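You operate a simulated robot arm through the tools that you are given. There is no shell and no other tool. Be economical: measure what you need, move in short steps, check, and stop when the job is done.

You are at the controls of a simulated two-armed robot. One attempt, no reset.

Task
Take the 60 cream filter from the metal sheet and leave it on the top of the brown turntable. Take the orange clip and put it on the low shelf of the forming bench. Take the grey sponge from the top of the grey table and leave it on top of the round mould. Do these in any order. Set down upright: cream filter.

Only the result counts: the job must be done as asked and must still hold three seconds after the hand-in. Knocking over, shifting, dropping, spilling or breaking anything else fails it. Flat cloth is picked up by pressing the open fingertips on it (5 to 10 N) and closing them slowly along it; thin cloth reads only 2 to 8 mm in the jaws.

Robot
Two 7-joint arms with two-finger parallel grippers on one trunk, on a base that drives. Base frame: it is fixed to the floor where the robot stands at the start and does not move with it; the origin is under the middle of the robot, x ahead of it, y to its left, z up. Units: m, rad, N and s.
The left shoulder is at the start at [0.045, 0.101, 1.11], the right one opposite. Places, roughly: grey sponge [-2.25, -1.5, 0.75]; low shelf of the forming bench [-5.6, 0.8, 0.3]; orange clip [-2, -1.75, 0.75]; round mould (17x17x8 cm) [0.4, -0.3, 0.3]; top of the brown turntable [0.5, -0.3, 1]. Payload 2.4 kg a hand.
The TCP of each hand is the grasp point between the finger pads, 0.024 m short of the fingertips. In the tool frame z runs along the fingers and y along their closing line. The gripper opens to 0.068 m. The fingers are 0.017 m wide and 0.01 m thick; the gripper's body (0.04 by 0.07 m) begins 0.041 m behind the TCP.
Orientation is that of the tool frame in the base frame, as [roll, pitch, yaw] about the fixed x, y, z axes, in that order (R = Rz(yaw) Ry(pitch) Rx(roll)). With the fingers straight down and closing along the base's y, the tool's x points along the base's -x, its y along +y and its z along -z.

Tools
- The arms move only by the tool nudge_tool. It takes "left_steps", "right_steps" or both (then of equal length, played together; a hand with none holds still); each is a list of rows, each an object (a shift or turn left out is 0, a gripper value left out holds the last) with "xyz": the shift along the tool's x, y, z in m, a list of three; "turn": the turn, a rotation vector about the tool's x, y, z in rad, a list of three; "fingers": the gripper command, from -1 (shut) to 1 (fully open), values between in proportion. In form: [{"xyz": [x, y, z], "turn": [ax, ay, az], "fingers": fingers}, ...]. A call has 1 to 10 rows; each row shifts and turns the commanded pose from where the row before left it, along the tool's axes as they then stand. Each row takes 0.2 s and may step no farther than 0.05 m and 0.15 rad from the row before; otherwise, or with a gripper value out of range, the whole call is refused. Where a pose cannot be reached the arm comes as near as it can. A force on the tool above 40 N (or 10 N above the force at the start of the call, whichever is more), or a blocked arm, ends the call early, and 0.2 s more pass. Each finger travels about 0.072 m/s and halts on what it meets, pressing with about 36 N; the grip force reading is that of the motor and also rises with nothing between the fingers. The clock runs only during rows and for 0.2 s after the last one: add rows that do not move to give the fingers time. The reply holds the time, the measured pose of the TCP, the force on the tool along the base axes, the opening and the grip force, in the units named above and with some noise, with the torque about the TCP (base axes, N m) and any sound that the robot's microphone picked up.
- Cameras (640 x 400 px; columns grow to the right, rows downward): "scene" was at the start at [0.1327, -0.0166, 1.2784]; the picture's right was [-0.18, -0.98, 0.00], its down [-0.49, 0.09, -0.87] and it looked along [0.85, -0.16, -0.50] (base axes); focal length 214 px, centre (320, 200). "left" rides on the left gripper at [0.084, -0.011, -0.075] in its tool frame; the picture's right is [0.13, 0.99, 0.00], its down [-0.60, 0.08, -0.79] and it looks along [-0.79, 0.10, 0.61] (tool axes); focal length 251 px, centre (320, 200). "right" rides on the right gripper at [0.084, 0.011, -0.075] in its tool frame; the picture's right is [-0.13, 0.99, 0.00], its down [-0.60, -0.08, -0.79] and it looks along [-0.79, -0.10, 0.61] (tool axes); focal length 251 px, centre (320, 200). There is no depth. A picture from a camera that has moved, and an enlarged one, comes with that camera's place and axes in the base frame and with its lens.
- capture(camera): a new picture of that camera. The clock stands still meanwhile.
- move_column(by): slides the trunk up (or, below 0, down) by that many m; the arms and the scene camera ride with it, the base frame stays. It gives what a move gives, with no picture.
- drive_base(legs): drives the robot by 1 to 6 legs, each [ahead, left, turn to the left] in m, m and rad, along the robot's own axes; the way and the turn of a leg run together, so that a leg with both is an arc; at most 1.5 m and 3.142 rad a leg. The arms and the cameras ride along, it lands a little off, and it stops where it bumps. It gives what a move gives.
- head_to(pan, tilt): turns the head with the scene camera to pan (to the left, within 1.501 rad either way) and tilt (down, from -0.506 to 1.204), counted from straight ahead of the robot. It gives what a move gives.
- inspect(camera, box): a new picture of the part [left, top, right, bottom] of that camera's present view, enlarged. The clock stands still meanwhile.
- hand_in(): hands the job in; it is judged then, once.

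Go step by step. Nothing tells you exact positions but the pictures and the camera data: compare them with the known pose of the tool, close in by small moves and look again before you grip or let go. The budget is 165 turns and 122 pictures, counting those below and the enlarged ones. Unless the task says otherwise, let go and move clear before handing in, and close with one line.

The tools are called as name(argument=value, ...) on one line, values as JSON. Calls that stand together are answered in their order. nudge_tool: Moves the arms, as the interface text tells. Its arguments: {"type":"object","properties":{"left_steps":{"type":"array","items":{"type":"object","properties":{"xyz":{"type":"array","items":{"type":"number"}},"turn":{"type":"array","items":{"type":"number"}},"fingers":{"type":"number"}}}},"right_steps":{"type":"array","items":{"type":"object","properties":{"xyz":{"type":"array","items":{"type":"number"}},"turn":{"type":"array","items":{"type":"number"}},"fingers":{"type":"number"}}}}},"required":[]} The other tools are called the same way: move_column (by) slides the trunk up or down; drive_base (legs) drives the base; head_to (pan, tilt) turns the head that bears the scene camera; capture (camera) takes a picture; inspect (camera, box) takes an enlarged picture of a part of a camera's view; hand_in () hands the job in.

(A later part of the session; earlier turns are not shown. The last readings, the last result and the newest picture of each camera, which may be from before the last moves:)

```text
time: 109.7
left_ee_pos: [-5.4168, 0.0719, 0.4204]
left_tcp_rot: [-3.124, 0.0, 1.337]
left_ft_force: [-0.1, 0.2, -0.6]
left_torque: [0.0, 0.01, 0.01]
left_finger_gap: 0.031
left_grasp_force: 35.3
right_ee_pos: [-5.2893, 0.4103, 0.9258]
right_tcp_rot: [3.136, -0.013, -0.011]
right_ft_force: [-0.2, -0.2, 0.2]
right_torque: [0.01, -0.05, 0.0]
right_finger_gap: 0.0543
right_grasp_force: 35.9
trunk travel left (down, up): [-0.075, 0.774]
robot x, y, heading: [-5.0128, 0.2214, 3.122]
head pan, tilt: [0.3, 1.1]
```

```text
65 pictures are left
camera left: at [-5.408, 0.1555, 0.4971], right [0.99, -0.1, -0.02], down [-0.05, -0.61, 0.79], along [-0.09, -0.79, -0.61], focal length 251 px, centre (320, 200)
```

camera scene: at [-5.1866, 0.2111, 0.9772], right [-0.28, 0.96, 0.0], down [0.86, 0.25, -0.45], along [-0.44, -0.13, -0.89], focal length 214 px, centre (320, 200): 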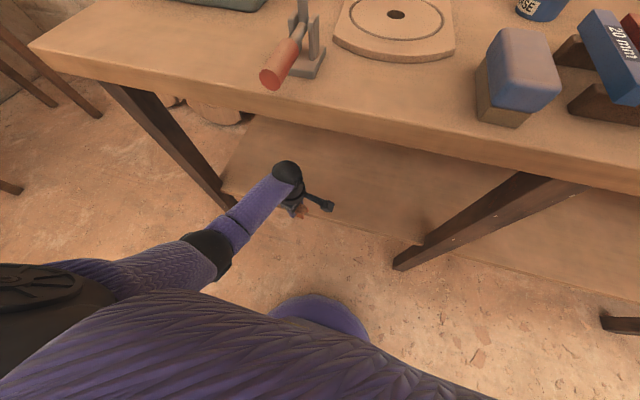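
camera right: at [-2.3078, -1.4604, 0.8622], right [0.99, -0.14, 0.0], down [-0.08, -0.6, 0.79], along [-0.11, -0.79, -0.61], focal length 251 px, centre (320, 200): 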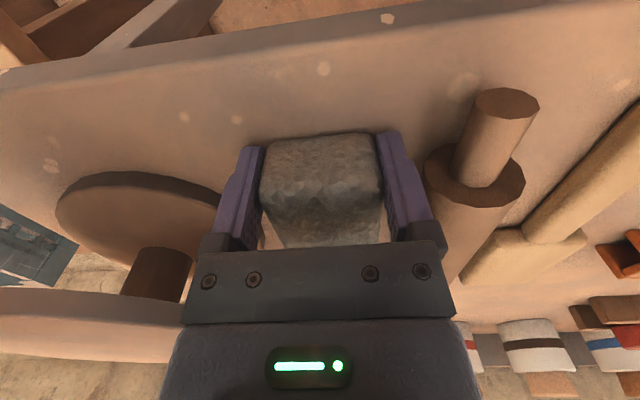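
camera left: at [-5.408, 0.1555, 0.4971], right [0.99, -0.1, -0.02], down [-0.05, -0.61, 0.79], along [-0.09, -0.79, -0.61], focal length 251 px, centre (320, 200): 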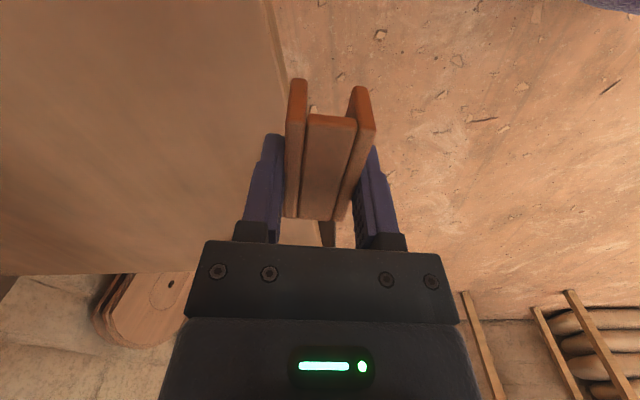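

drive_base(legs=[[0.09, 0, 0]])

capture(camera="scene")

capture(camera="left")

```text
time: 110.8
left_ee_pos: [-5.5102, 0.072, 0.4219]
left_tcp_rot: [-3.125, 0.0, 1.337]
left_ft_force: [-0.5, -0.3, -0.2]
left_torque: [0.01, 0.01, 0.03]
left_finger_gap: 0.0311
left_grasp_force: 36.4
right_ee_pos: [-5.3805, 0.4126, 0.9253]
right_tcp_rot: [3.134, -0.011, -0.012]
right_ft_force: [0.3, 0.6, -1.1]
right_torque: [0.01, -0.02, 0.02]
right_finger_gap: 0.0543
right_grasp_force: 35.8
trunk travel left (down, up): [-0.075, 0.774]
robot x, y, heading: [-5.1068, 0.2271, 3.13]
head pan, tilt: [0.3, 1.1]
```

```text
64 pictures are left
camera scene: at [-5.2789, 0.2125, 0.9772], right [-0.28, 0.96, 0.0], down [0.86, 0.25, -0.45], along [-0.44, -0.13, -0.89], focal length 214 px, centre (320, 200)
```

scene: 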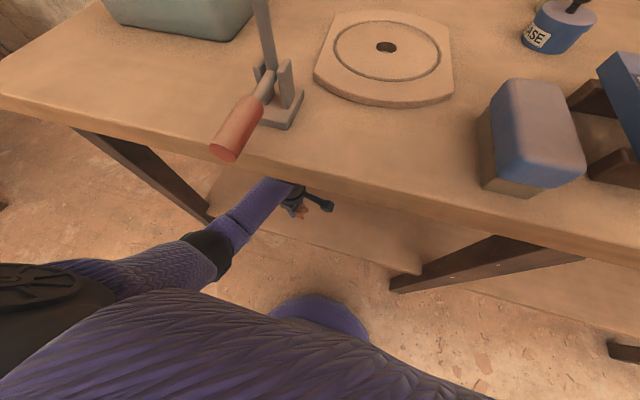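

```text
63 pictures are left
camera left: at [-5.5003, 0.157, 0.4972], right [0.99, -0.1, -0.02], down [-0.05, -0.61, 0.79], along [-0.09, -0.79, -0.61], focal length 251 px, centre (320, 200)
```

left: 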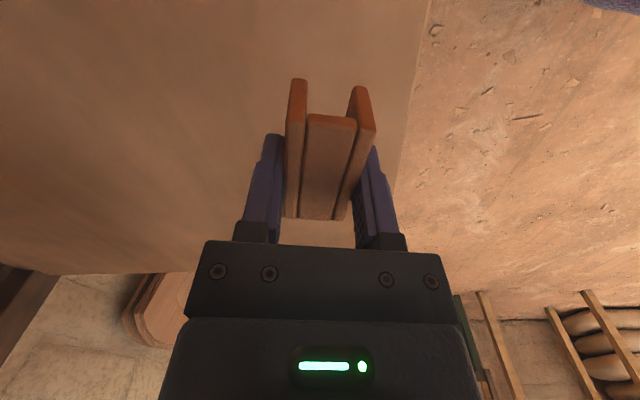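

The clip is about 5 cm inside the shelf edge. I'll lower it to the shelf.

nudge_tool(left_steps=[{"xyz": [0, 0, 0.03]}, {"xyz": [0, 0, 0.03]}, {"xyz": [0, 0, 0.01]}, {}])

nudge_tool(left_steps=[{"xyz": [0, 0, 0.005]}, {"xyz": [0, 0, 0.005]}, {}])

capture(camera="left")

```text
time: 111.8
left_ee_pos: [-5.5132, 0.0727, 0.3512]
left_tcp_rot: [-3.124, 0.0, 1.335]
left_ft_force: [0.1, 0.9, 1.3]
left_torque: [0.0, 0.03, -0.01]
left_finger_gap: 0.0308
left_grasp_force: 36.1
right_ee_pos: [-5.382, 0.4125, 0.9258]
right_tcp_rot: [3.135, -0.011, -0.011]
right_ft_force: [0.6, -0.3, 0.0]
right_torque: [0.0, -0.02, 0.0]
right_finger_gap: 0.0542
right_grasp_force: 36.3
trunk travel left (down, up): [-0.075, 0.774]
robot x, y, heading: [-5.1072, 0.2316, 3.129]
head pan, tilt: [0.3, 1.1]
```

```text
time: 112.2
left_ee_pos: [-5.513, 0.0737, 0.3503]
left_tcp_rot: [-3.122, 0.002, 1.336]
left_ft_force: [14.5, 0.2, 43.0]
left_torque: [-0.08, -1.19, -0.01]
left_finger_gap: 0.0313
left_grasp_force: 35.9
left hand out of reach, approached as far as the arm can: row 2
right_ee_pos: [-5.3785, 0.4136, 0.9274]
right_tcp_rot: [3.136, -0.007, -0.011]
right_ft_force: [-0.2, 0.7, -0.4]
right_torque: [0.01, -0.05, 0.0]
right_finger_gap: 0.0542
right_grasp_force: 36.4
trunk travel left (down, up): [-0.075, 0.774]
robot x, y, heading: [-5.1038, 0.2274, 3.122]
head pan, tilt: [0.3, 1.1]
stopped in row 2 (left hand): the force on the tool passed its limit at 54 N (the readings are from after the stop); the commanded pose is now the measured one
```

```text
62 pictures are left
camera left: at [-5.5032, 0.1568, 0.4254], right [0.99, -0.1, -0.02], down [-0.05, -0.61, 0.79], along [-0.1, -0.79, -0.61], focal length 251 px, centre (320, 200)
```

left: 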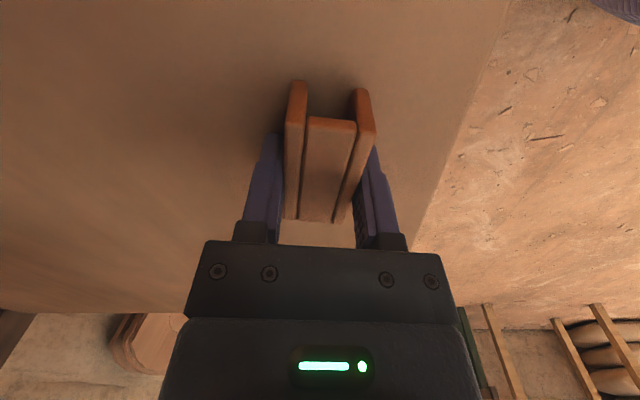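

The clip touches the shelf at TCP z ≈ 0.351. I'll ease off, release it and raise the hand.

nudge_tool(left_steps=[{"xyz": [0, 0, -0.0015]}, {}, {"fingers": -0.2}, {"fingers": 0.3}, {"fingers": 1}, {}, {}])

nudge_tool(left_steps=[{"xyz": [0, 0, -0.02]}, {"xyz": [0, 0, -0.03]}, {"xyz": [0, 0, -0.03]}, {}])

capture(camera="left")

```text
time: 113.8
left_ee_pos: [-5.5166, 0.0729, 0.349]
left_tcp_rot: [-3.12, 0.003, 1.337]
left_ft_force: [-17.6, 5.7, 21.9]
left_torque: [0.05, -0.28, 0.11]
left_finger_gap: 0.0526
left_grasp_force: 0.0
right_ee_pos: [-5.3808, 0.4128, 0.9265]
right_tcp_rot: [3.134, -0.01, -0.011]
right_ft_force: [0.0, -0.2, -0.8]
right_torque: [0.01, -0.02, -0.02]
right_finger_gap: 0.0542
right_grasp_force: 35.9
trunk travel left (down, up): [-0.075, 0.774]
robot x, y, heading: [-5.1052, 0.2268, 3.126]
head pan, tilt: [0.3, 1.1]
```

```text
time: 114.8
left_ee_pos: [-5.5097, 0.0724, 0.4313]
left_tcp_rot: [-3.125, 0.002, 1.336]
left_ft_force: [-0.1, 0.4, -0.8]
left_torque: [0.01, -0.01, 0.0]
left_finger_gap: 0.0681
left_grasp_force: 0.0
right_ee_pos: [-5.3805, 0.413, 0.925]
right_tcp_rot: [3.134, -0.012, -0.011]
right_ft_force: [0.7, 0.4, -0.4]
right_torque: [0.01, 0.0, 0.0]
right_finger_gap: 0.0545
right_grasp_force: 35.7
trunk travel left (down, up): [-0.075, 0.774]
robot x, y, heading: [-5.1032, 0.2274, 3.125]
head pan, tilt: [0.3, 1.1]
```

```text
61 pictures are left
camera left: at [-5.4997, 0.1567, 0.5075], right [0.99, -0.1, -0.02], down [-0.05, -0.61, 0.79], along [-0.09, -0.79, -0.61], focal length 251 px, centre (320, 200)
```

left: 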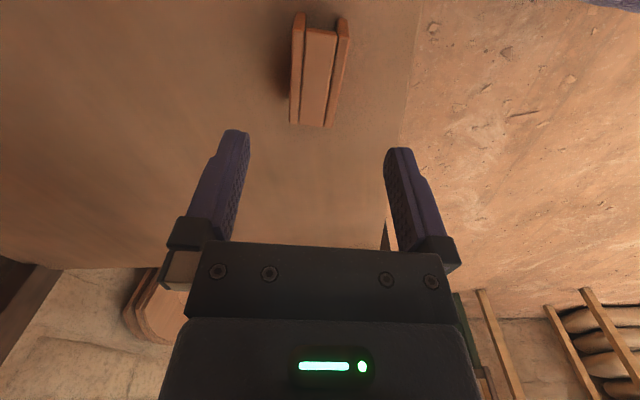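

The clip sits on the shelf. I'll back out, turn around and head for the mould.

drive_base(legs=[[-0.6, 0, 0], [0, 0, -3.12], [1.4, 0, 0], [1.4, 0.1, 0]])

```text
time: 138.7
left_ee_pos: [-1.33, 0.5435, 0.4312]
left_tcp_rot: [-3.123, 0.002, -1.76]
left_ft_force: [0.2, 0.7, -0.8]
left_torque: [-0.02, -0.01, -0.01]
left_finger_gap: 0.068
left_grasp_force: 0.0
right_ee_pos: [-1.4448, 0.1971, 0.9261]
right_tcp_rot: [3.134, -0.013, -3.108]
right_ft_force: [-0.3, -0.4, -0.6]
right_torque: [0.0, 0.08, -0.01]
right_finger_gap: 0.0543
right_grasp_force: 35.8
trunk travel left (down, up): [-0.075, 0.774]
robot x, y, heading: [-1.7256, 0.3675, 0.036]
head pan, tilt: [0.3, 1.1]
```

drive_base(legs=[[0.9, -0.55, -0.036]])

head_to(pan=-0.1, tilt=0.5)

capture(camera="scene")

```text
time: 144.1
left_ee_pos: [-0.4218, 0.0057, 0.4322]
left_tcp_rot: [-3.123, 0.004, -1.765]
left_ft_force: [-0.1, -0.6, 1.6]
left_torque: [-0.05, 0.02, 0.0]
left_finger_gap: 0.0678
left_grasp_force: 0.0
right_ee_pos: [-0.5383, -0.3394, 0.9277]
right_tcp_rot: [3.135, -0.012, -3.112]
right_ft_force: [0.4, 0.5, 0.0]
right_torque: [0.01, 0.01, 0.0]
right_finger_gap: 0.0541
right_grasp_force: 35.9
trunk travel left (down, up): [-0.075, 0.774]
robot x, y, heading: [-0.8193, -0.1659, 0.021]
head pan, tilt: [0.3, 1.1]
```

```text
time: 145.1
left_ee_pos: [-0.4228, 0.0044, 0.4318]
left_tcp_rot: [-3.122, 0.002, -1.767]
left_ft_force: [0.3, 0.0, 0.1]
left_torque: [-0.02, 0.03, 0.0]
left_finger_gap: 0.068
left_grasp_force: 0.0
right_ee_pos: [-0.5382, -0.3392, 0.9259]
right_tcp_rot: [3.133, -0.013, -3.113]
right_ft_force: [-0.1, -0.4, -0.5]
right_torque: [0.01, 0.02, 0.01]
right_finger_gap: 0.0543
right_grasp_force: 35.6
trunk travel left (down, up): [-0.075, 0.774]
robot x, y, heading: [-0.8188, -0.1674, 0.025]
head pan, tilt: [-0.099, 0.499]
```

```text
60 pictures are left
camera scene: at [-0.617, -0.17, 1.0248], right [-0.08, -1.0, 0.0], down [-0.48, 0.04, -0.88], along [0.87, -0.07, -0.48], focal length 214 px, centre (320, 200)
```

scene: 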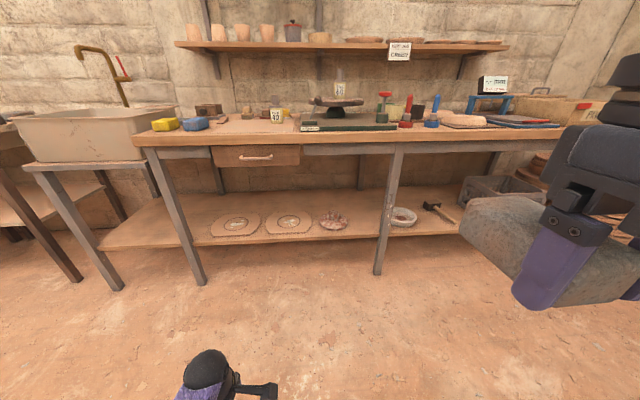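

inspect(camera="scene", box=[190, 170, 430, 290])

inspect(camera="scene", box=[300, 195, 364, 240])

```text
2.67 times, centred on (310, 230) of scene
camera zoom: at [-0.617, -0.17, 1.0248], right [-0.08, -1.0, 0.0], down [-0.48, 0.04, -0.88], along [0.87, -0.07, -0.48], focal length 572 px, centre (347, 120)
```

zoom: 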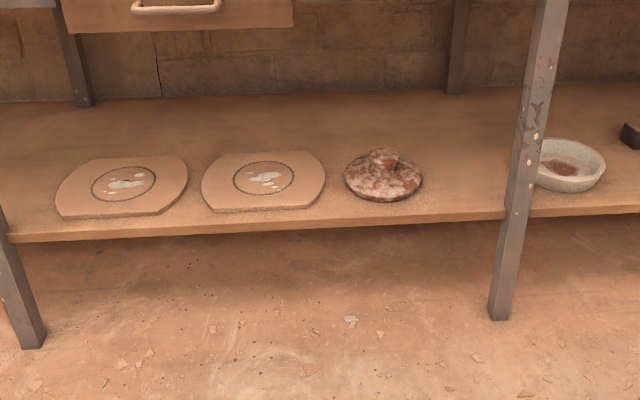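

```text
8.89 times, centred on (332, 218) of scene
camera zoom: at [-0.617, -0.17, 1.0248], right [-0.08, -1.0, 0.0], down [-0.48, 0.04, -0.88], along [0.87, -0.07, -0.48], focal length 1906 px, centre (213, 44)
```

zoom: 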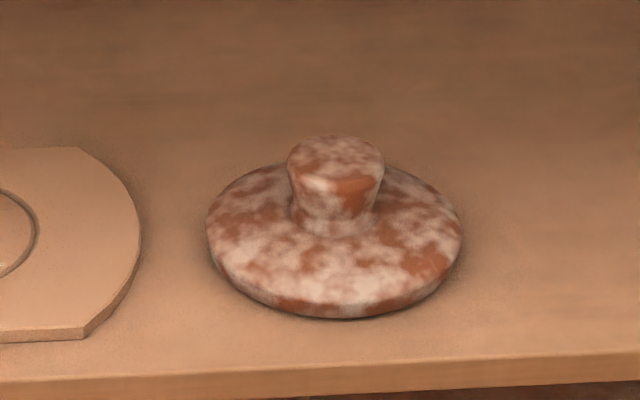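

The round mould is a 17 cm disc with a flat knob on top. The knob is about 6 cm wide, at (0.425, -0.335) with its top at z ≈ 0.37. I'll stretch the right hand forward and low here in free space, and pull the left hand back.

nudge_tool(right_steps=[{"xyz": [-0.03, 0, 0.0]}, {"xyz": [-0.03, 0, 0.0]}, {"xyz": [-0.03, 0, 0.02]}, {"xyz": [-0.03, 0, 0.03]}, {"xyz": [0, 0, 0.045]}, {"xyz": [0, 0, 0.045]}, {"xyz": [0, 0, 0.045]}, {"xyz": [0, 0, 0.045]}, {"xyz": [0, 0, 0.045]}, {"xyz": [0, 0, 0.045]}], left_steps=[{"xyz": [0, 0.03, 0]}, {"xyz": [0, 0.03, 0]}, {"xyz": [0, 0.03, 0]}, {}, {}, {}, {}, {}, {}, {}])

nudge_tool(right_steps=[{"xyz": [0, 0, 0.03]}, {"xyz": [0, 0, 0.03]}, {}])

capture(camera="right")

head_to(pan=-0.3, tilt=1.1)

capture(camera="scene")

```text
time: 147.3
left_ee_pos: [-0.5092, 0.0222, 0.4285]
left_tcp_rot: [-3.122, 0.004, -1.767]
left_ft_force: [-0.4, 0.4, 0.0]
left_torque: [0.02, 0.04, 0.02]
left_finger_gap: 0.0679
left_grasp_force: 0.0
right_ee_pos: [-0.4239, -0.3315, 0.6056]
right_tcp_rot: [3.134, -0.009, -3.115]
right_ft_force: [-0.1, -0.1, -0.7]
right_torque: [0.02, 0.0, 0.01]
right_finger_gap: 0.0543
right_grasp_force: 35.1
trunk travel left (down, up): [-0.075, 0.774]
robot x, y, heading: [-0.8201, -0.163, 0.025]
head pan, tilt: [-0.099, 0.499]
```

```text
time: 148.1
left_ee_pos: [-0.5094, 0.0216, 0.4274]
left_tcp_rot: [-3.122, 0.0, -1.764]
left_ft_force: [-0.2, 1.2, -0.5]
left_torque: [-0.02, -0.03, -0.03]
left_finger_gap: 0.0678
left_grasp_force: 0.1
right_ee_pos: [-0.4232, -0.3303, 0.5456]
right_tcp_rot: [3.135, -0.012, -3.113]
right_ft_force: [0.4, 0.1, 1.2]
right_torque: [-0.01, 0.02, -0.02]
right_finger_gap: 0.0546
right_grasp_force: 35.7
trunk travel left (down, up): [-0.075, 0.774]
robot x, y, heading: [-0.8188, -0.1648, 0.021]
head pan, tilt: [-0.099, 0.499]
```

```text
57 pictures are left
camera right: at [-0.5068, -0.3228, 0.6213], right [0.1, 0.99, 0.01], down [0.62, -0.07, 0.79], along [0.78, -0.08, -0.62], focal length 251 px, centre (320, 200)
```

right: 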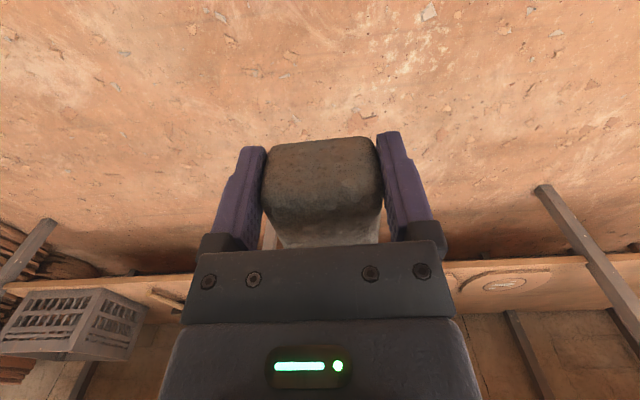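

```text
time: 149.1
left_ee_pos: [-0.5095, 0.0217, 0.4274]
left_tcp_rot: [-3.123, 0.0, -1.766]
left_ft_force: [-0.8, -0.2, 0.0]
left_torque: [0.03, 0.0, 0.0]
left_finger_gap: 0.0679
left_grasp_force: 0.2
right_ee_pos: [-0.4242, -0.332, 0.5444]
right_tcp_rot: [3.135, -0.013, -3.116]
right_ft_force: [0.6, -0.7, -0.4]
right_torque: [0.01, -0.01, 0.01]
right_finger_gap: 0.0543
right_grasp_force: 36.3
trunk travel left (down, up): [-0.075, 0.774]
robot x, y, heading: [-0.8199, -0.1649, 0.029]
head pan, tilt: [-0.3, 1.1]
```

```text
56 pictures are left
camera scene: at [-0.647, -0.1804, 0.9772], right [-0.27, -0.96, 0.0], down [-0.86, 0.24, -0.45], along [0.44, -0.12, -0.89], focal length 214 px, centre (320, 200)
```

scene: 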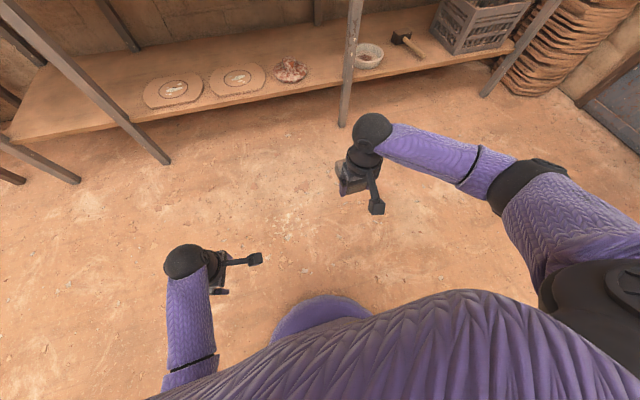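

The right elbow sticks out toward the centre leg. Lowering the hand further should straighten the arm, so I'll check that.

nudge_tool(right_steps=[{"xyz": [-0.005, 0, 0.04]}, {"xyz": [-0.005, 0, 0.04]}, {"xyz": [0, 0, 0.02]}, {}])

capture(camera="scene")

```text
time: 150.1
left_ee_pos: [-0.5101, 0.023, 0.4278]
left_tcp_rot: [-3.122, 0.002, -1.767]
left_ft_force: [0.3, -0.4, -0.3]
left_torque: [-0.01, -0.02, 0.02]
left_finger_gap: 0.0681
left_grasp_force: 0.0
right_ee_pos: [-0.412, -0.3312, 0.4432]
right_tcp_rot: [3.135, -0.012, -3.115]
right_ft_force: [-0.4, -0.1, 0.1]
right_torque: [0.01, 0.02, -0.01]
right_finger_gap: 0.0542
right_grasp_force: 35.9
trunk travel left (down, up): [-0.075, 0.774]
robot x, y, heading: [-0.8164, -0.1617, 0.017]
head pan, tilt: [-0.3, 1.1]
```

```text
55 pictures are left
camera scene: at [-0.647, -0.1804, 0.9772], right [-0.27, -0.96, 0.0], down [-0.86, 0.24, -0.45], along [0.44, -0.12, -0.89], focal length 214 px, centre (320, 200)
```

scene: 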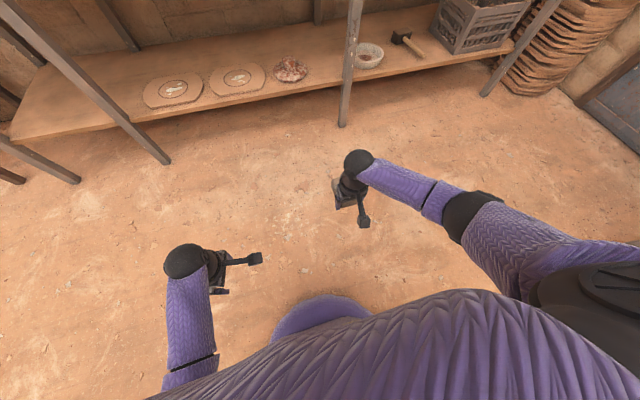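

move_column(by=0.04)

nudge_tool(right_steps=[{"xyz": [-0.005, 0, 0.03]}, {"xyz": [0, 0, 0.01]}, {}])

capture(camera="scene")

```text
time: 150.9
left_ee_pos: [-0.5104, 0.0227, 0.4704]
left_tcp_rot: [-3.122, 0.001, -1.768]
left_ft_force: [-0.7, 0.0, 0.0]
left_torque: [0.03, 0.02, 0.03]
left_finger_gap: 0.0681
left_grasp_force: 0.1
right_ee_pos: [-0.4135, -0.3318, 0.4852]
right_tcp_rot: [3.134, -0.012, -3.114]
right_ft_force: [-0.3, -0.5, -1.3]
right_torque: [0.04, 0.01, -0.02]
right_finger_gap: 0.0542
right_grasp_force: 36.0
trunk travel left (down, up): [-0.115, 0.734]
robot x, y, heading: [-0.8175, -0.1658, 0.022]
head pan, tilt: [-0.3, 1.1]
```

```text
time: 151.7
left_ee_pos: [-0.5101, 0.0235, 0.4696]
left_tcp_rot: [-3.123, 0.002, -1.765]
left_ft_force: [0.1, 0.1, -0.2]
left_torque: [-0.01, -0.03, -0.01]
left_finger_gap: 0.068
left_grasp_force: 0.1
right_ee_pos: [-0.4094, -0.3311, 0.4439]
right_tcp_rot: [3.135, -0.01, -3.113]
right_ft_force: [0.0, 0.8, 0.3]
right_torque: [0.0, 0.01, 0.0]
right_finger_gap: 0.0544
right_grasp_force: 36.3
trunk travel left (down, up): [-0.115, 0.734]
robot x, y, heading: [-0.8193, -0.1592, 0.025]
head pan, tilt: [-0.3, 1.1]
```

```text
54 pictures are left
camera scene: at [-0.6605, -0.1807, 1.0187], right [-0.27, -0.96, 0.0], down [-0.86, 0.24, -0.45], along [0.44, -0.12, -0.89], focal length 214 px, centre (320, 200)
```

scene: 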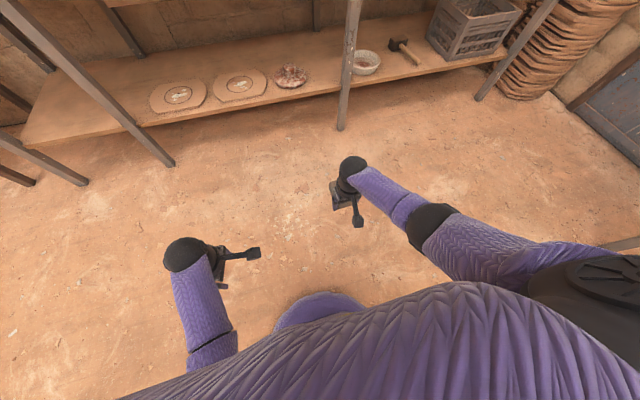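

The arm is now straighter and the elbow is clear of the leg line. I'll drive 0.6 m ahead, then re-measure.

drive_base(legs=[[0.6, 0, -0.025]])

capture(camera="scene")

capture(camera="right")

```text
time: 155.1
left_ee_pos: [0.0889, 0.0223, 0.4695]
left_tcp_rot: [-3.123, 0.002, -1.791]
left_ft_force: [0.8, 0.3, 0.3]
left_torque: [0.03, 0.0, 0.0]
left_finger_gap: 0.0682
left_grasp_force: 0.1
right_ee_pos: [0.1821, -0.3338, 0.4445]
right_tcp_rot: [3.136, -0.014, -3.138]
right_ft_force: [0.7, -0.1, -0.5]
right_torque: [0.02, -0.01, 0.01]
right_finger_gap: 0.0543
right_grasp_force: 35.8
trunk travel left (down, up): [-0.115, 0.734]
robot x, y, heading: [-0.2243, -0.1583, 0.001]
head pan, tilt: [-0.3, 1.1]
```

```text
53 pictures are left
camera scene: at [-0.0661, -0.1779, 1.0187], right [-0.3, -0.95, 0.0], down [-0.85, 0.26, -0.45], along [0.43, -0.13, -0.89], focal length 214 px, centre (320, 200)
```

scene: 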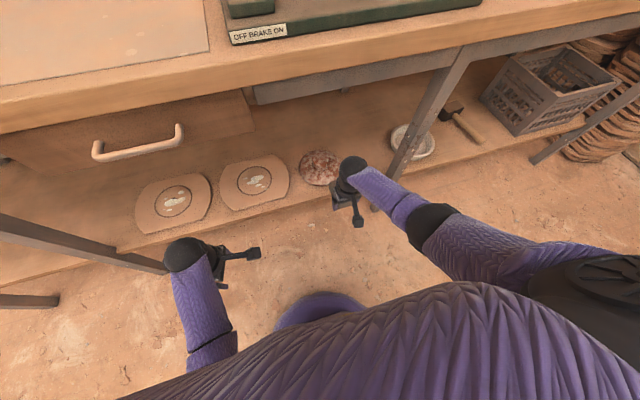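

```text
52 pictures are left
camera right: at [0.0988, -0.3235, 0.521], right [0.13, 0.99, 0.01], down [0.61, -0.08, 0.79], along [0.78, -0.1, -0.62], focal length 251 px, centre (320, 200)
```

right: 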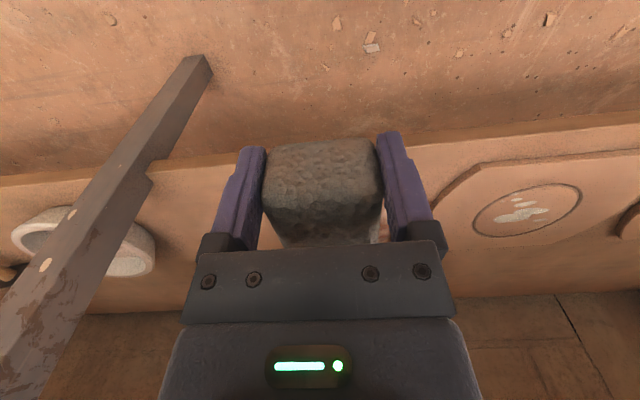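

inspect(camera="scene", box=[270, 130, 390, 205])

head_to(pan=0.0, tilt=0.9)

capture(camera="scene")

```text
5.33 times, centred on (330, 168) of scene
camera zoom: at [-0.0661, -0.1779, 1.0187], right [-0.3, -0.95, 0.0], down [-0.85, 0.26, -0.45], along [0.43, -0.13, -0.89], focal length 1144 px, centre (267, 373)
```

zoom: 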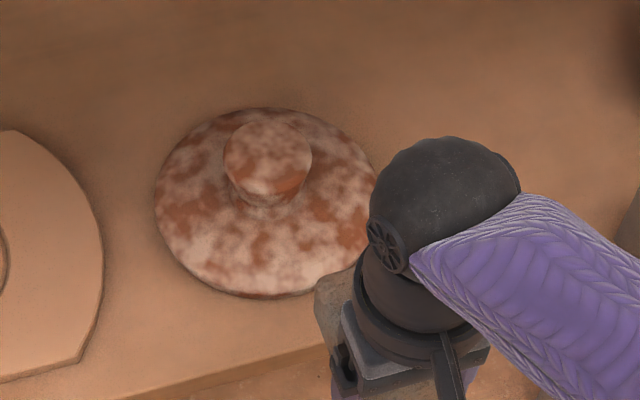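

```text
time: 155.9
left_ee_pos: [0.0872, 0.0226, 0.4685]
left_tcp_rot: [-3.122, 0.002, -1.79]
left_ft_force: [0.0, -0.5, -1.1]
left_torque: [0.02, 0.03, 0.04]
left_finger_gap: 0.068
left_grasp_force: 0.1
right_ee_pos: [0.181, -0.3345, 0.4442]
right_tcp_rot: [3.133, -0.013, -3.139]
right_ft_force: [-0.4, 0.7, -0.4]
right_torque: [0.01, 0.04, 0.01]
right_finger_gap: 0.0542
right_grasp_force: 35.7
trunk travel left (down, up): [-0.115, 0.734]
robot x, y, heading: [-0.2231, -0.1601, -0.003]
head pan, tilt: [0.0, 0.901]
```

```text
50 pictures are left
camera scene: at [-0.0509, -0.1593, 1.0325], right [0.0, -1.0, 0.0], down [-0.78, 0.0, -0.62], along [0.62, 0.0, -0.78], focal length 214 px, centre (320, 200)
```

scene: 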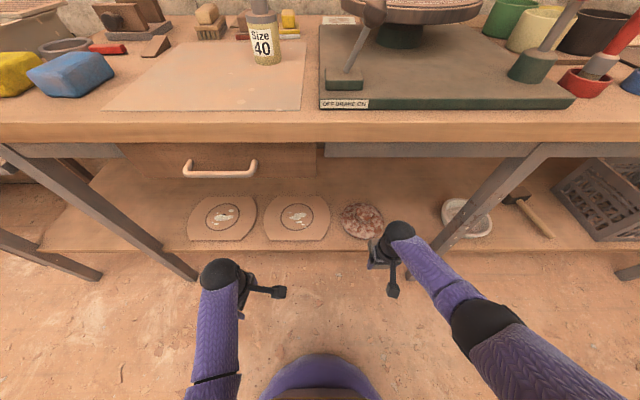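

The mould's knob refines to about (0.404, -0.323, 0.38). I'll tuck the left hand, raise the right slightly, shift it 1 cm, then drive in most of the way.

nudge_tool(right_steps=[{"xyz": [0, 0.005, -0.01]}, {"xyz": [0, 0.005, -0.01]}, {}, {}], left_steps=[{"xyz": [0, 0.02, 0.02]}, {"xyz": [0, 0.02, 0.02]}, {"xyz": [0, 0.02, 0]}, {}])

drive_base(legs=[[0.15, 0, 0]])

capture(camera="scene")

capture(camera="right")

capture(camera="left")

```text
time: 156.9
left_ee_pos: [0.0339, 0.0443, 0.4313]
left_tcp_rot: [-3.118, 0.021, -1.794]
left_ft_force: [0.6, 0.2, 0.1]
left_torque: [0.02, -0.01, -0.02]
left_finger_gap: 0.068
left_grasp_force: 0.0
right_ee_pos: [0.1812, -0.3255, 0.4631]
right_tcp_rot: [3.136, -0.012, -3.138]
right_ft_force: [0.7, -0.9, -0.1]
right_torque: [-0.06, 0.02, 0.0]
right_finger_gap: 0.0545
right_grasp_force: 35.9
trunk travel left (down, up): [-0.115, 0.734]
robot x, y, heading: [-0.2257, -0.1593, 0.001]
head pan, tilt: [0.0, 0.901]
```

```text
time: 158.2
left_ee_pos: [0.1827, 0.0433, 0.43]
left_tcp_rot: [-3.126, 0.019, -1.796]
left_ft_force: [-0.2, 0.3, -0.4]
left_torque: [-0.01, 0.03, -0.04]
left_finger_gap: 0.0679
left_grasp_force: 0.0
right_ee_pos: [0.3332, -0.3236, 0.4652]
right_tcp_rot: [3.134, -0.013, -3.138]
right_ft_force: [0.2, -0.2, -0.2]
right_torque: [-0.02, 0.03, 0.01]
right_finger_gap: 0.054
right_grasp_force: 35.7
trunk travel left (down, up): [-0.115, 0.734]
robot x, y, heading: [-0.0705, -0.1615, 0.003]
head pan, tilt: [0.0, 0.901]
```

```text
49 pictures are left
camera scene: at [0.1014, -0.1592, 1.0325], right [0.0, -1.0, 0.0], down [-0.78, 0.0, -0.62], along [0.62, 0.0, -0.78], focal length 214 px, centre (320, 200)
```

scene: 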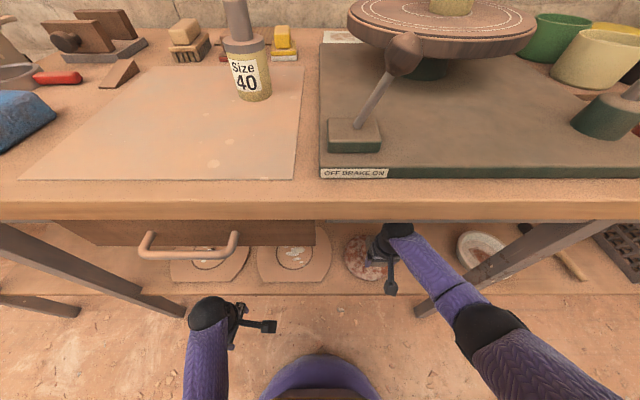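

```text
48 pictures are left
camera right: at [0.2513, -0.3134, 0.5406], right [0.13, 0.99, 0.01], down [0.61, -0.08, 0.79], along [0.78, -0.1, -0.62], focal length 251 px, centre (320, 200)
```

right: 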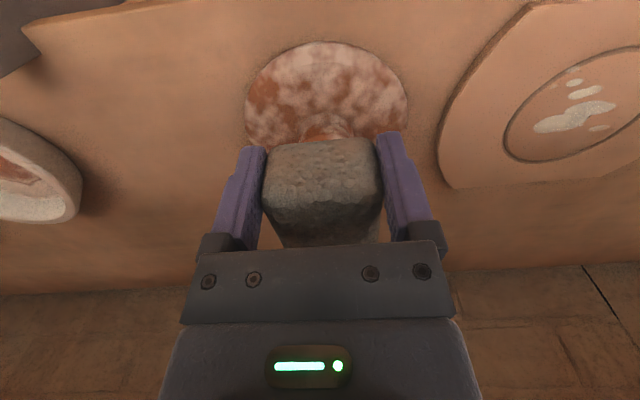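

```text
47 pictures are left
camera left: at [0.1734, -0.0412, 0.5043], right [-1.0, 0.09, -0.02], down [0.04, 0.59, 0.8], along [0.09, 0.8, -0.6], focal length 251 px, centre (320, 200)
```

left: 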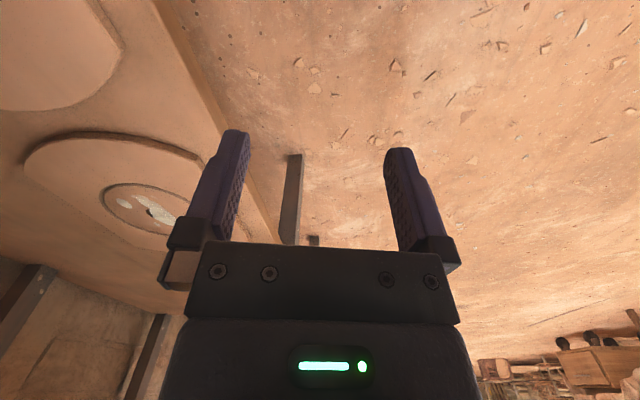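

The view confirms the lateral alignment (y ≈ -0.323) and a knob centre at x ≈ 0.41. I'll drive the last 4 cm.

drive_base(legs=[[0.041, 0, 0]])

capture(camera="right")

inspect(camera="scene", box=[300, 200, 480, 320])

```text
time: 159.1
left_ee_pos: [0.2248, 0.0443, 0.4294]
left_tcp_rot: [-3.125, 0.02, -1.796]
left_ft_force: [-0.3, -0.4, 0.5]
left_torque: [0.04, 0.02, -0.02]
left_finger_gap: 0.068
left_grasp_force: 0.2
right_ee_pos: [0.3769, -0.3229, 0.4638]
right_tcp_rot: [3.136, -0.012, -3.137]
right_ft_force: [-0.3, -0.9, 0.3]
right_torque: [-0.01, 0.01, 0.01]
right_finger_gap: 0.0542
right_grasp_force: 36.0
trunk travel left (down, up): [-0.115, 0.734]
robot x, y, heading: [-0.0309, -0.1587, -0.001]
head pan, tilt: [0.0, 0.901]
```

```text
46 pictures are left
camera right: at [0.2933, -0.3136, 0.5406], right [0.13, 0.99, 0.01], down [0.61, -0.08, 0.79], along [0.78, -0.1, -0.62], focal length 251 px, centre (320, 200)
```

right: 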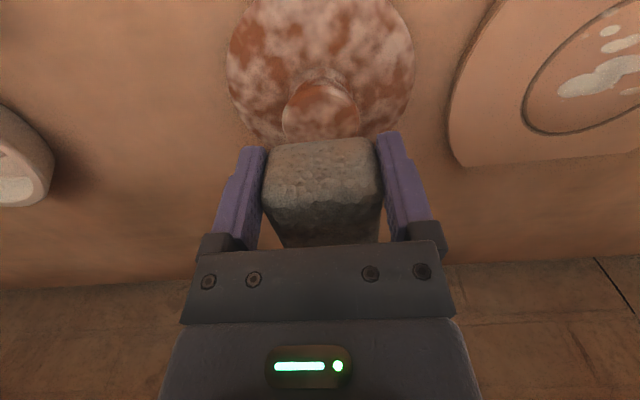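

```text
3.33 times, centred on (390, 260) of scene
camera zoom: at [0.1435, -0.1593, 1.0325], right [0.0, -1.0, 0.0], down [-0.78, 0.0, -0.62], along [0.62, 0.0, -0.78], focal length 715 px, centre (87, 0)
```

zoom: 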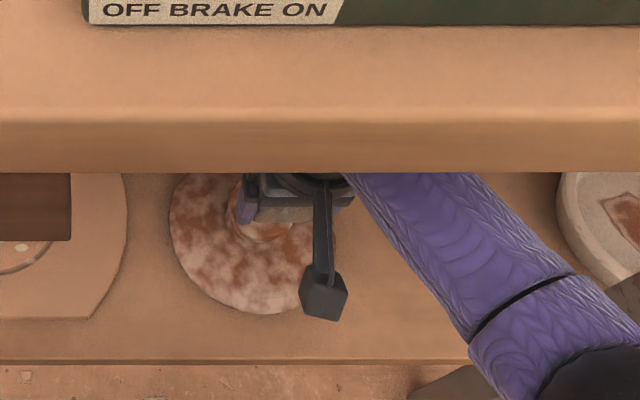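

Alignment is within about 1 cm. I'll shift back 5 mm and lower the sponge gently.

nudge_tool(right_steps=[{"xyz": [0.005, -0.001, 0.015]}, {"xyz": [0, 0, 0.015]}, {}, {"xyz": [0, 0, 0.004]}, {}])

nudge_tool(right_steps=[{"xyz": [0, 0, 0.004]}, {}])

capture(camera="right")

```text
time: 160.3
left_ee_pos: [0.2253, 0.0454, 0.4302]
left_tcp_rot: [-3.129, 0.022, -1.796]
left_ft_force: [0.1, 0.0, -0.1]
left_torque: [0.0, 0.04, -0.01]
left_finger_gap: 0.0682
left_grasp_force: 0.1
right_ee_pos: [0.3717, -0.3248, 0.4304]
right_tcp_rot: [3.134, -0.013, -3.138]
right_ft_force: [-0.4, 0.0, -0.4]
right_torque: [-0.01, -0.03, 0.01]
right_finger_gap: 0.054
right_grasp_force: 36.2
trunk travel left (down, up): [-0.115, 0.734]
robot x, y, heading: [-0.0294, -0.1574, -0.0]
head pan, tilt: [0.0, 0.901]
```

```text
time: 160.9
left_ee_pos: [0.2264, 0.0455, 0.4293]
left_tcp_rot: [-3.125, 0.021, -1.794]
left_ft_force: [0.2, -0.2, 0.2]
left_torque: [-0.01, -0.01, -0.03]
left_finger_gap: 0.0679
left_grasp_force: 0.2
right_ee_pos: [0.3706, -0.3236, 0.427]
right_tcp_rot: [3.135, -0.014, -3.138]
right_ft_force: [0.8, -1.1, -0.8]
right_torque: [-0.01, 0.02, 0.0]
right_finger_gap: 0.0541
right_grasp_force: 36.0
trunk travel left (down, up): [-0.115, 0.734]
robot x, y, heading: [-0.0278, -0.1585, 0.003]
head pan, tilt: [0.0, 0.901]
```

```text
44 pictures are left
camera right: at [0.288, -0.3132, 0.5027], right [0.13, 0.99, 0.01], down [0.61, -0.08, 0.79], along [0.78, -0.1, -0.62], focal length 251 px, centre (320, 200)
```

right: 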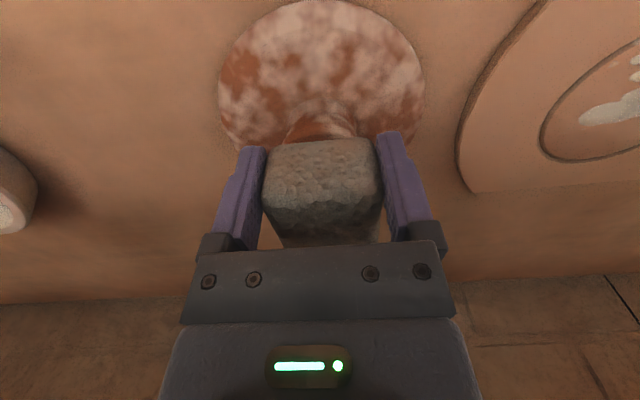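

nudge_tool(right_steps=[{"xyz": [0, 0, 0.003]}, {}, {"xyz": [0, 0, 0.003]}, {}])

nudge_tool(right_steps=[{"xyz": [0, 0, 0.003]}, {}])

nudge_tool(right_steps=[{"xyz": [0, 0, 0.003]}, {}])

```text
time: 161.9
left_ee_pos: [0.225, 0.0443, 0.4301]
left_tcp_rot: [-3.125, 0.021, -1.796]
left_ft_force: [0.9, 0.2, 0.2]
left_torque: [0.01, -0.01, -0.02]
left_finger_gap: 0.0679
left_grasp_force: 0.1
right_ee_pos: [0.3725, -0.3243, 0.4205]
right_tcp_rot: [3.136, -0.014, -3.137]
right_ft_force: [-0.1, -1.2, -0.1]
right_torque: [0.02, 0.05, -0.01]
right_finger_gap: 0.0542
right_grasp_force: 35.7
trunk travel left (down, up): [-0.115, 0.734]
robot x, y, heading: [-0.0293, -0.1574, -0.004]
head pan, tilt: [0.0, 0.901]
```

```text
time: 162.5
left_ee_pos: [0.2267, 0.0452, 0.4289]
left_tcp_rot: [-3.125, 0.02, -1.795]
left_ft_force: [0.8, 0.8, 0.1]
left_torque: [0.01, 0.02, -0.01]
left_finger_gap: 0.0681
left_grasp_force: 0.1
right_ee_pos: [0.372, -0.3254, 0.4174]
right_tcp_rot: [3.135, -0.013, -3.139]
right_ft_force: [-0.8, 0.5, -0.1]
right_torque: [0.02, 0.04, 0.0]
right_finger_gap: 0.0542
right_grasp_force: 36.1
trunk travel left (down, up): [-0.115, 0.734]
robot x, y, heading: [-0.0295, -0.1614, 0.001]
head pan, tilt: [0.0, 0.901]
```

```text
time: 163.1
left_ee_pos: [0.226, 0.0454, 0.4285]
left_tcp_rot: [-3.126, 0.021, -1.796]
left_ft_force: [-0.5, -0.5, -0.2]
left_torque: [-0.01, -0.03, 0.02]
left_finger_gap: 0.068
left_grasp_force: 0.0
right_ee_pos: [0.3708, -0.3254, 0.4132]
right_tcp_rot: [3.134, -0.013, -3.139]
right_ft_force: [0.1, -0.2, -1.1]
right_torque: [-0.04, -0.01, 0.01]
right_finger_gap: 0.0542
right_grasp_force: 35.9
trunk travel left (down, up): [-0.115, 0.734]
robot x, y, heading: [-0.0313, -0.1584, -0.001]
head pan, tilt: [0.0, 0.901]
```

nudge_tool(right_steps=[{"xyz": [0, 0, 0.003]}, {}])

nudge_tool(right_steps=[{"xyz": [0, 0, 0.003]}, {}])

nudge_tool(right_steps=[{"xyz": [0, 0, 0.002]}, {}])

capture(camera="right")

```text
time: 163.7
left_ee_pos: [0.2259, 0.045, 0.4292]
left_tcp_rot: [-3.126, 0.022, -1.795]
left_ft_force: [1.3, 0.6, 0.8]
left_torque: [-0.04, -0.02, 0.01]
left_finger_gap: 0.0679
left_grasp_force: 0.0
right_ee_pos: [0.3698, -0.3243, 0.4112]
right_tcp_rot: [3.135, -0.013, -3.138]
right_ft_force: [0.1, 0.0, -0.6]
right_torque: [0.04, 0.02, 0.01]
right_finger_gap: 0.0543
right_grasp_force: 35.6
trunk travel left (down, up): [-0.115, 0.734]
robot x, y, heading: [-0.0305, -0.1574, -0.002]
head pan, tilt: [0.0, 0.901]
```

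```text
time: 164.3
left_ee_pos: [0.2262, 0.046, 0.4301]
left_tcp_rot: [-3.126, 0.022, -1.794]
left_ft_force: [0.2, 0.8, 0.1]
left_torque: [0.02, 0.01, 0.01]
left_finger_gap: 0.0682
left_grasp_force: 0.0
right_ee_pos: [0.3707, -0.3245, 0.4074]
right_tcp_rot: [3.134, -0.012, -3.139]
right_ft_force: [0.0, 0.4, -0.3]
right_torque: [0.02, 0.0, 0.01]
right_finger_gap: 0.0541
right_grasp_force: 35.8
trunk travel left (down, up): [-0.115, 0.734]
robot x, y, heading: [-0.0296, -0.1589, -0.001]
head pan, tilt: [0.0, 0.901]
```

```text
time: 164.9
left_ee_pos: [0.2262, 0.0465, 0.4293]
left_tcp_rot: [-3.125, 0.021, -1.795]
left_ft_force: [0.2, -0.6, 0.7]
left_torque: [0.01, -0.01, -0.01]
left_finger_gap: 0.0679
left_grasp_force: 0.0
right_ee_pos: [0.3706, -0.3242, 0.4065]
right_tcp_rot: [3.134, -0.012, -3.139]
right_ft_force: [0.0, -0.5, -0.4]
right_torque: [0.01, -0.01, 0.01]
right_finger_gap: 0.0539
right_grasp_force: 35.9
trunk travel left (down, up): [-0.115, 0.734]
robot x, y, heading: [-0.029, -0.1607, -0.001]
head pan, tilt: [0.0, 0.901]
```

```text
43 pictures are left
camera right: at [0.2874, -0.3136, 0.483], right [0.13, 0.99, 0.01], down [0.61, -0.08, 0.79], along [0.78, -0.1, -0.62], focal length 251 px, centre (320, 200)
```

right: 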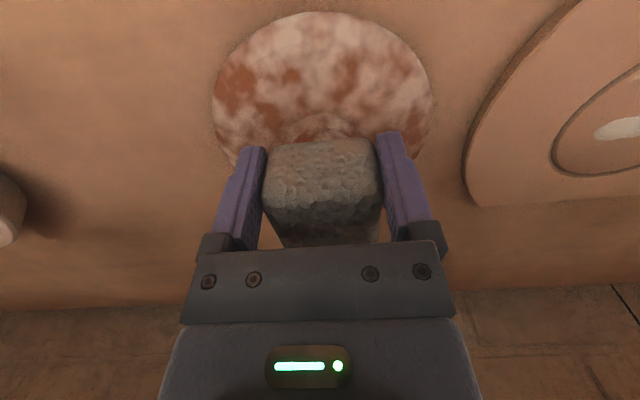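

nudge_tool(right_steps=[{"xyz": [0, 0, 0.003]}, {}])

nudge_tool(right_steps=[{"xyz": [0, 0, 0.003]}, {}])

nudge_tool(right_steps=[{"xyz": [0, 0, 0.003]}, {}])

nudge_tool(right_steps=[{"xyz": [0, 0, 0.002]}, {}])

```text
time: 165.5
left_ee_pos: [0.2255, 0.0462, 0.43]
left_tcp_rot: [-3.126, 0.021, -1.796]
left_ft_force: [-0.2, 1.0, 0.5]
left_torque: [0.0, -0.01, 0.02]
left_finger_gap: 0.068
left_grasp_force: 0.1
right_ee_pos: [0.3713, -0.3258, 0.4036]
right_tcp_rot: [3.135, -0.012, -3.138]
right_ft_force: [0.6, -0.4, -0.3]
right_torque: [0.02, 0.0, 0.0]
right_finger_gap: 0.0542
right_grasp_force: 36.2
trunk travel left (down, up): [-0.115, 0.734]
robot x, y, heading: [-0.0283, -0.1587, 0.004]
head pan, tilt: [0.0, 0.901]
```

```text
time: 166.1
left_ee_pos: [0.2249, 0.0445, 0.4309]
left_tcp_rot: [-3.126, 0.021, -1.796]
left_ft_force: [-0.7, -0.5, 0.0]
left_torque: [0.0, -0.02, -0.01]
left_finger_gap: 0.068
left_grasp_force: 0.0
right_ee_pos: [0.3707, -0.3255, 0.3993]
right_tcp_rot: [3.134, -0.012, -3.137]
right_ft_force: [0.0, -0.4, 1.1]
right_torque: [-0.02, 0.03, -0.02]
right_finger_gap: 0.054
right_grasp_force: 35.6
trunk travel left (down, up): [-0.115, 0.734]
robot x, y, heading: [-0.0271, -0.1578, 0.001]
head pan, tilt: [0.0, 0.901]
```

```text
time: 166.7
left_ee_pos: [0.2253, 0.045, 0.431]
left_tcp_rot: [-3.127, 0.02, -1.796]
left_ft_force: [-0.1, -0.3, 0.4]
left_torque: [-0.03, -0.01, -0.03]
left_finger_gap: 0.0682
left_grasp_force: 0.0
right_ee_pos: [0.3704, -0.3236, 0.3988]
right_tcp_rot: [3.134, -0.007, -3.138]
right_ft_force: [-2.7, -1.8, 19.3]
right_torque: [-0.28, -1.25, -0.17]
right_finger_gap: 0.0543
right_grasp_force: 36.2
trunk travel left (down, up): [-0.115, 0.734]
robot x, y, heading: [-0.034, -0.1571, -0.002]
head pan, tilt: [0.0, 0.901]
```

```text
time: 167.3
left_ee_pos: [0.2239, 0.0451, 0.4291]
left_tcp_rot: [-3.126, 0.025, -1.796]
left_ft_force: [-0.5, -0.8, -0.4]
left_torque: [-0.03, 0.02, 0.0]
left_finger_gap: 0.0682
left_grasp_force: 0.0
right_ee_pos: [0.3711, -0.3244, 0.3982]
right_tcp_rot: [3.138, -0.007, -3.138]
right_ft_force: [-13.0, 1.6, 32.4]
right_torque: [-0.55, -0.44, -0.15]
right_finger_gap: 0.0545
right_grasp_force: 36.0
trunk travel left (down, up): [-0.115, 0.734]
robot x, y, heading: [-0.0284, -0.1578, 0.003]
head pan, tilt: [0.0, 0.901]
stopped in row 2 (right hand): the force on the tool passed its limit at 41 N (the readings are from after the stop); the commanded pose is now the measured one
```

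The sponge touches the knob, and the torque reading puts the contact under the sponge's middle. I'll ease off, open and rise straight up.

nudge_tool(right_steps=[{"xyz": [0, 0, -0.001]}, {}, {"fingers": 0.35}, {"fingers": 0.6}, {"fingers": 0.8}, {"fingers": 1}, {}])

capture(camera="right")

```text
time: 168.9
left_ee_pos: [0.226, 0.045, 0.4305]
left_tcp_rot: [-3.127, 0.022, -1.797]
left_ft_force: [0.3, -0.4, 0.7]
left_torque: [0.01, -0.03, 0.03]
left_finger_gap: 0.068
left_grasp_force: 0.0
right_ee_pos: [0.3716, -0.326, 0.3954]
right_tcp_rot: [3.133, -0.009, -3.136]
right_ft_force: [-0.4, 0.1, 0.1]
right_torque: [-0.04, -0.03, -0.01]
right_finger_gap: 0.0678
right_grasp_force: 0.1
trunk travel left (down, up): [-0.115, 0.734]
robot x, y, heading: [-0.0254, -0.1571, -0.002]
head pan, tilt: [0.0, 0.901]
```

```text
42 pictures are left
camera right: at [0.2882, -0.3145, 0.4731], right [0.13, 0.99, 0.01], down [0.61, -0.08, 0.79], along [0.78, -0.1, -0.62], focal length 251 px, centre (320, 200)
```

right: 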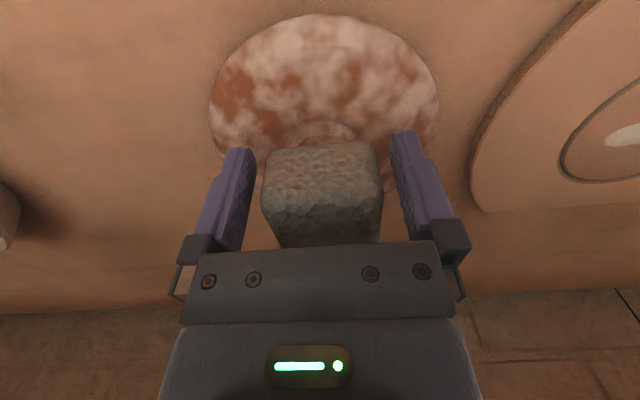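

nudge_tool(right_steps=[{"xyz": [0, 0, -0.01]}, {"xyz": [0, 0, -0.02]}, {"xyz": [0, 0, -0.03]}, {"xyz": [0, 0, -0.02]}, {}])

capture(camera="right")

```text
time: 170.1
left_ee_pos: [0.2255, 0.0449, 0.4293]
left_tcp_rot: [-3.127, 0.021, -1.796]
left_ft_force: [0.1, -0.5, -0.5]
left_torque: [0.0, 0.02, -0.03]
left_finger_gap: 0.0681
left_grasp_force: 0.0
right_ee_pos: [0.3704, -0.3265, 0.4788]
right_tcp_rot: [3.136, -0.011, -3.137]
right_ft_force: [1.2, -1.0, 0.0]
right_torque: [-0.01, -0.02, -0.01]
right_finger_gap: 0.068
right_grasp_force: 0.0
trunk travel left (down, up): [-0.115, 0.734]
robot x, y, heading: [-0.0289, -0.1569, -0.003]
head pan, tilt: [0.0, 0.901]
```

```text
41 pictures are left
camera right: at [0.2882, -0.3154, 0.5546], right [0.13, 0.99, 0.0], down [0.61, -0.08, 0.79], along [0.78, -0.1, -0.62], focal length 251 px, centre (320, 200)
```

right: 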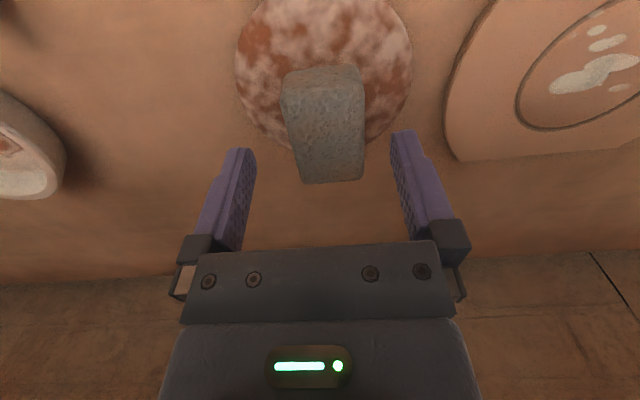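

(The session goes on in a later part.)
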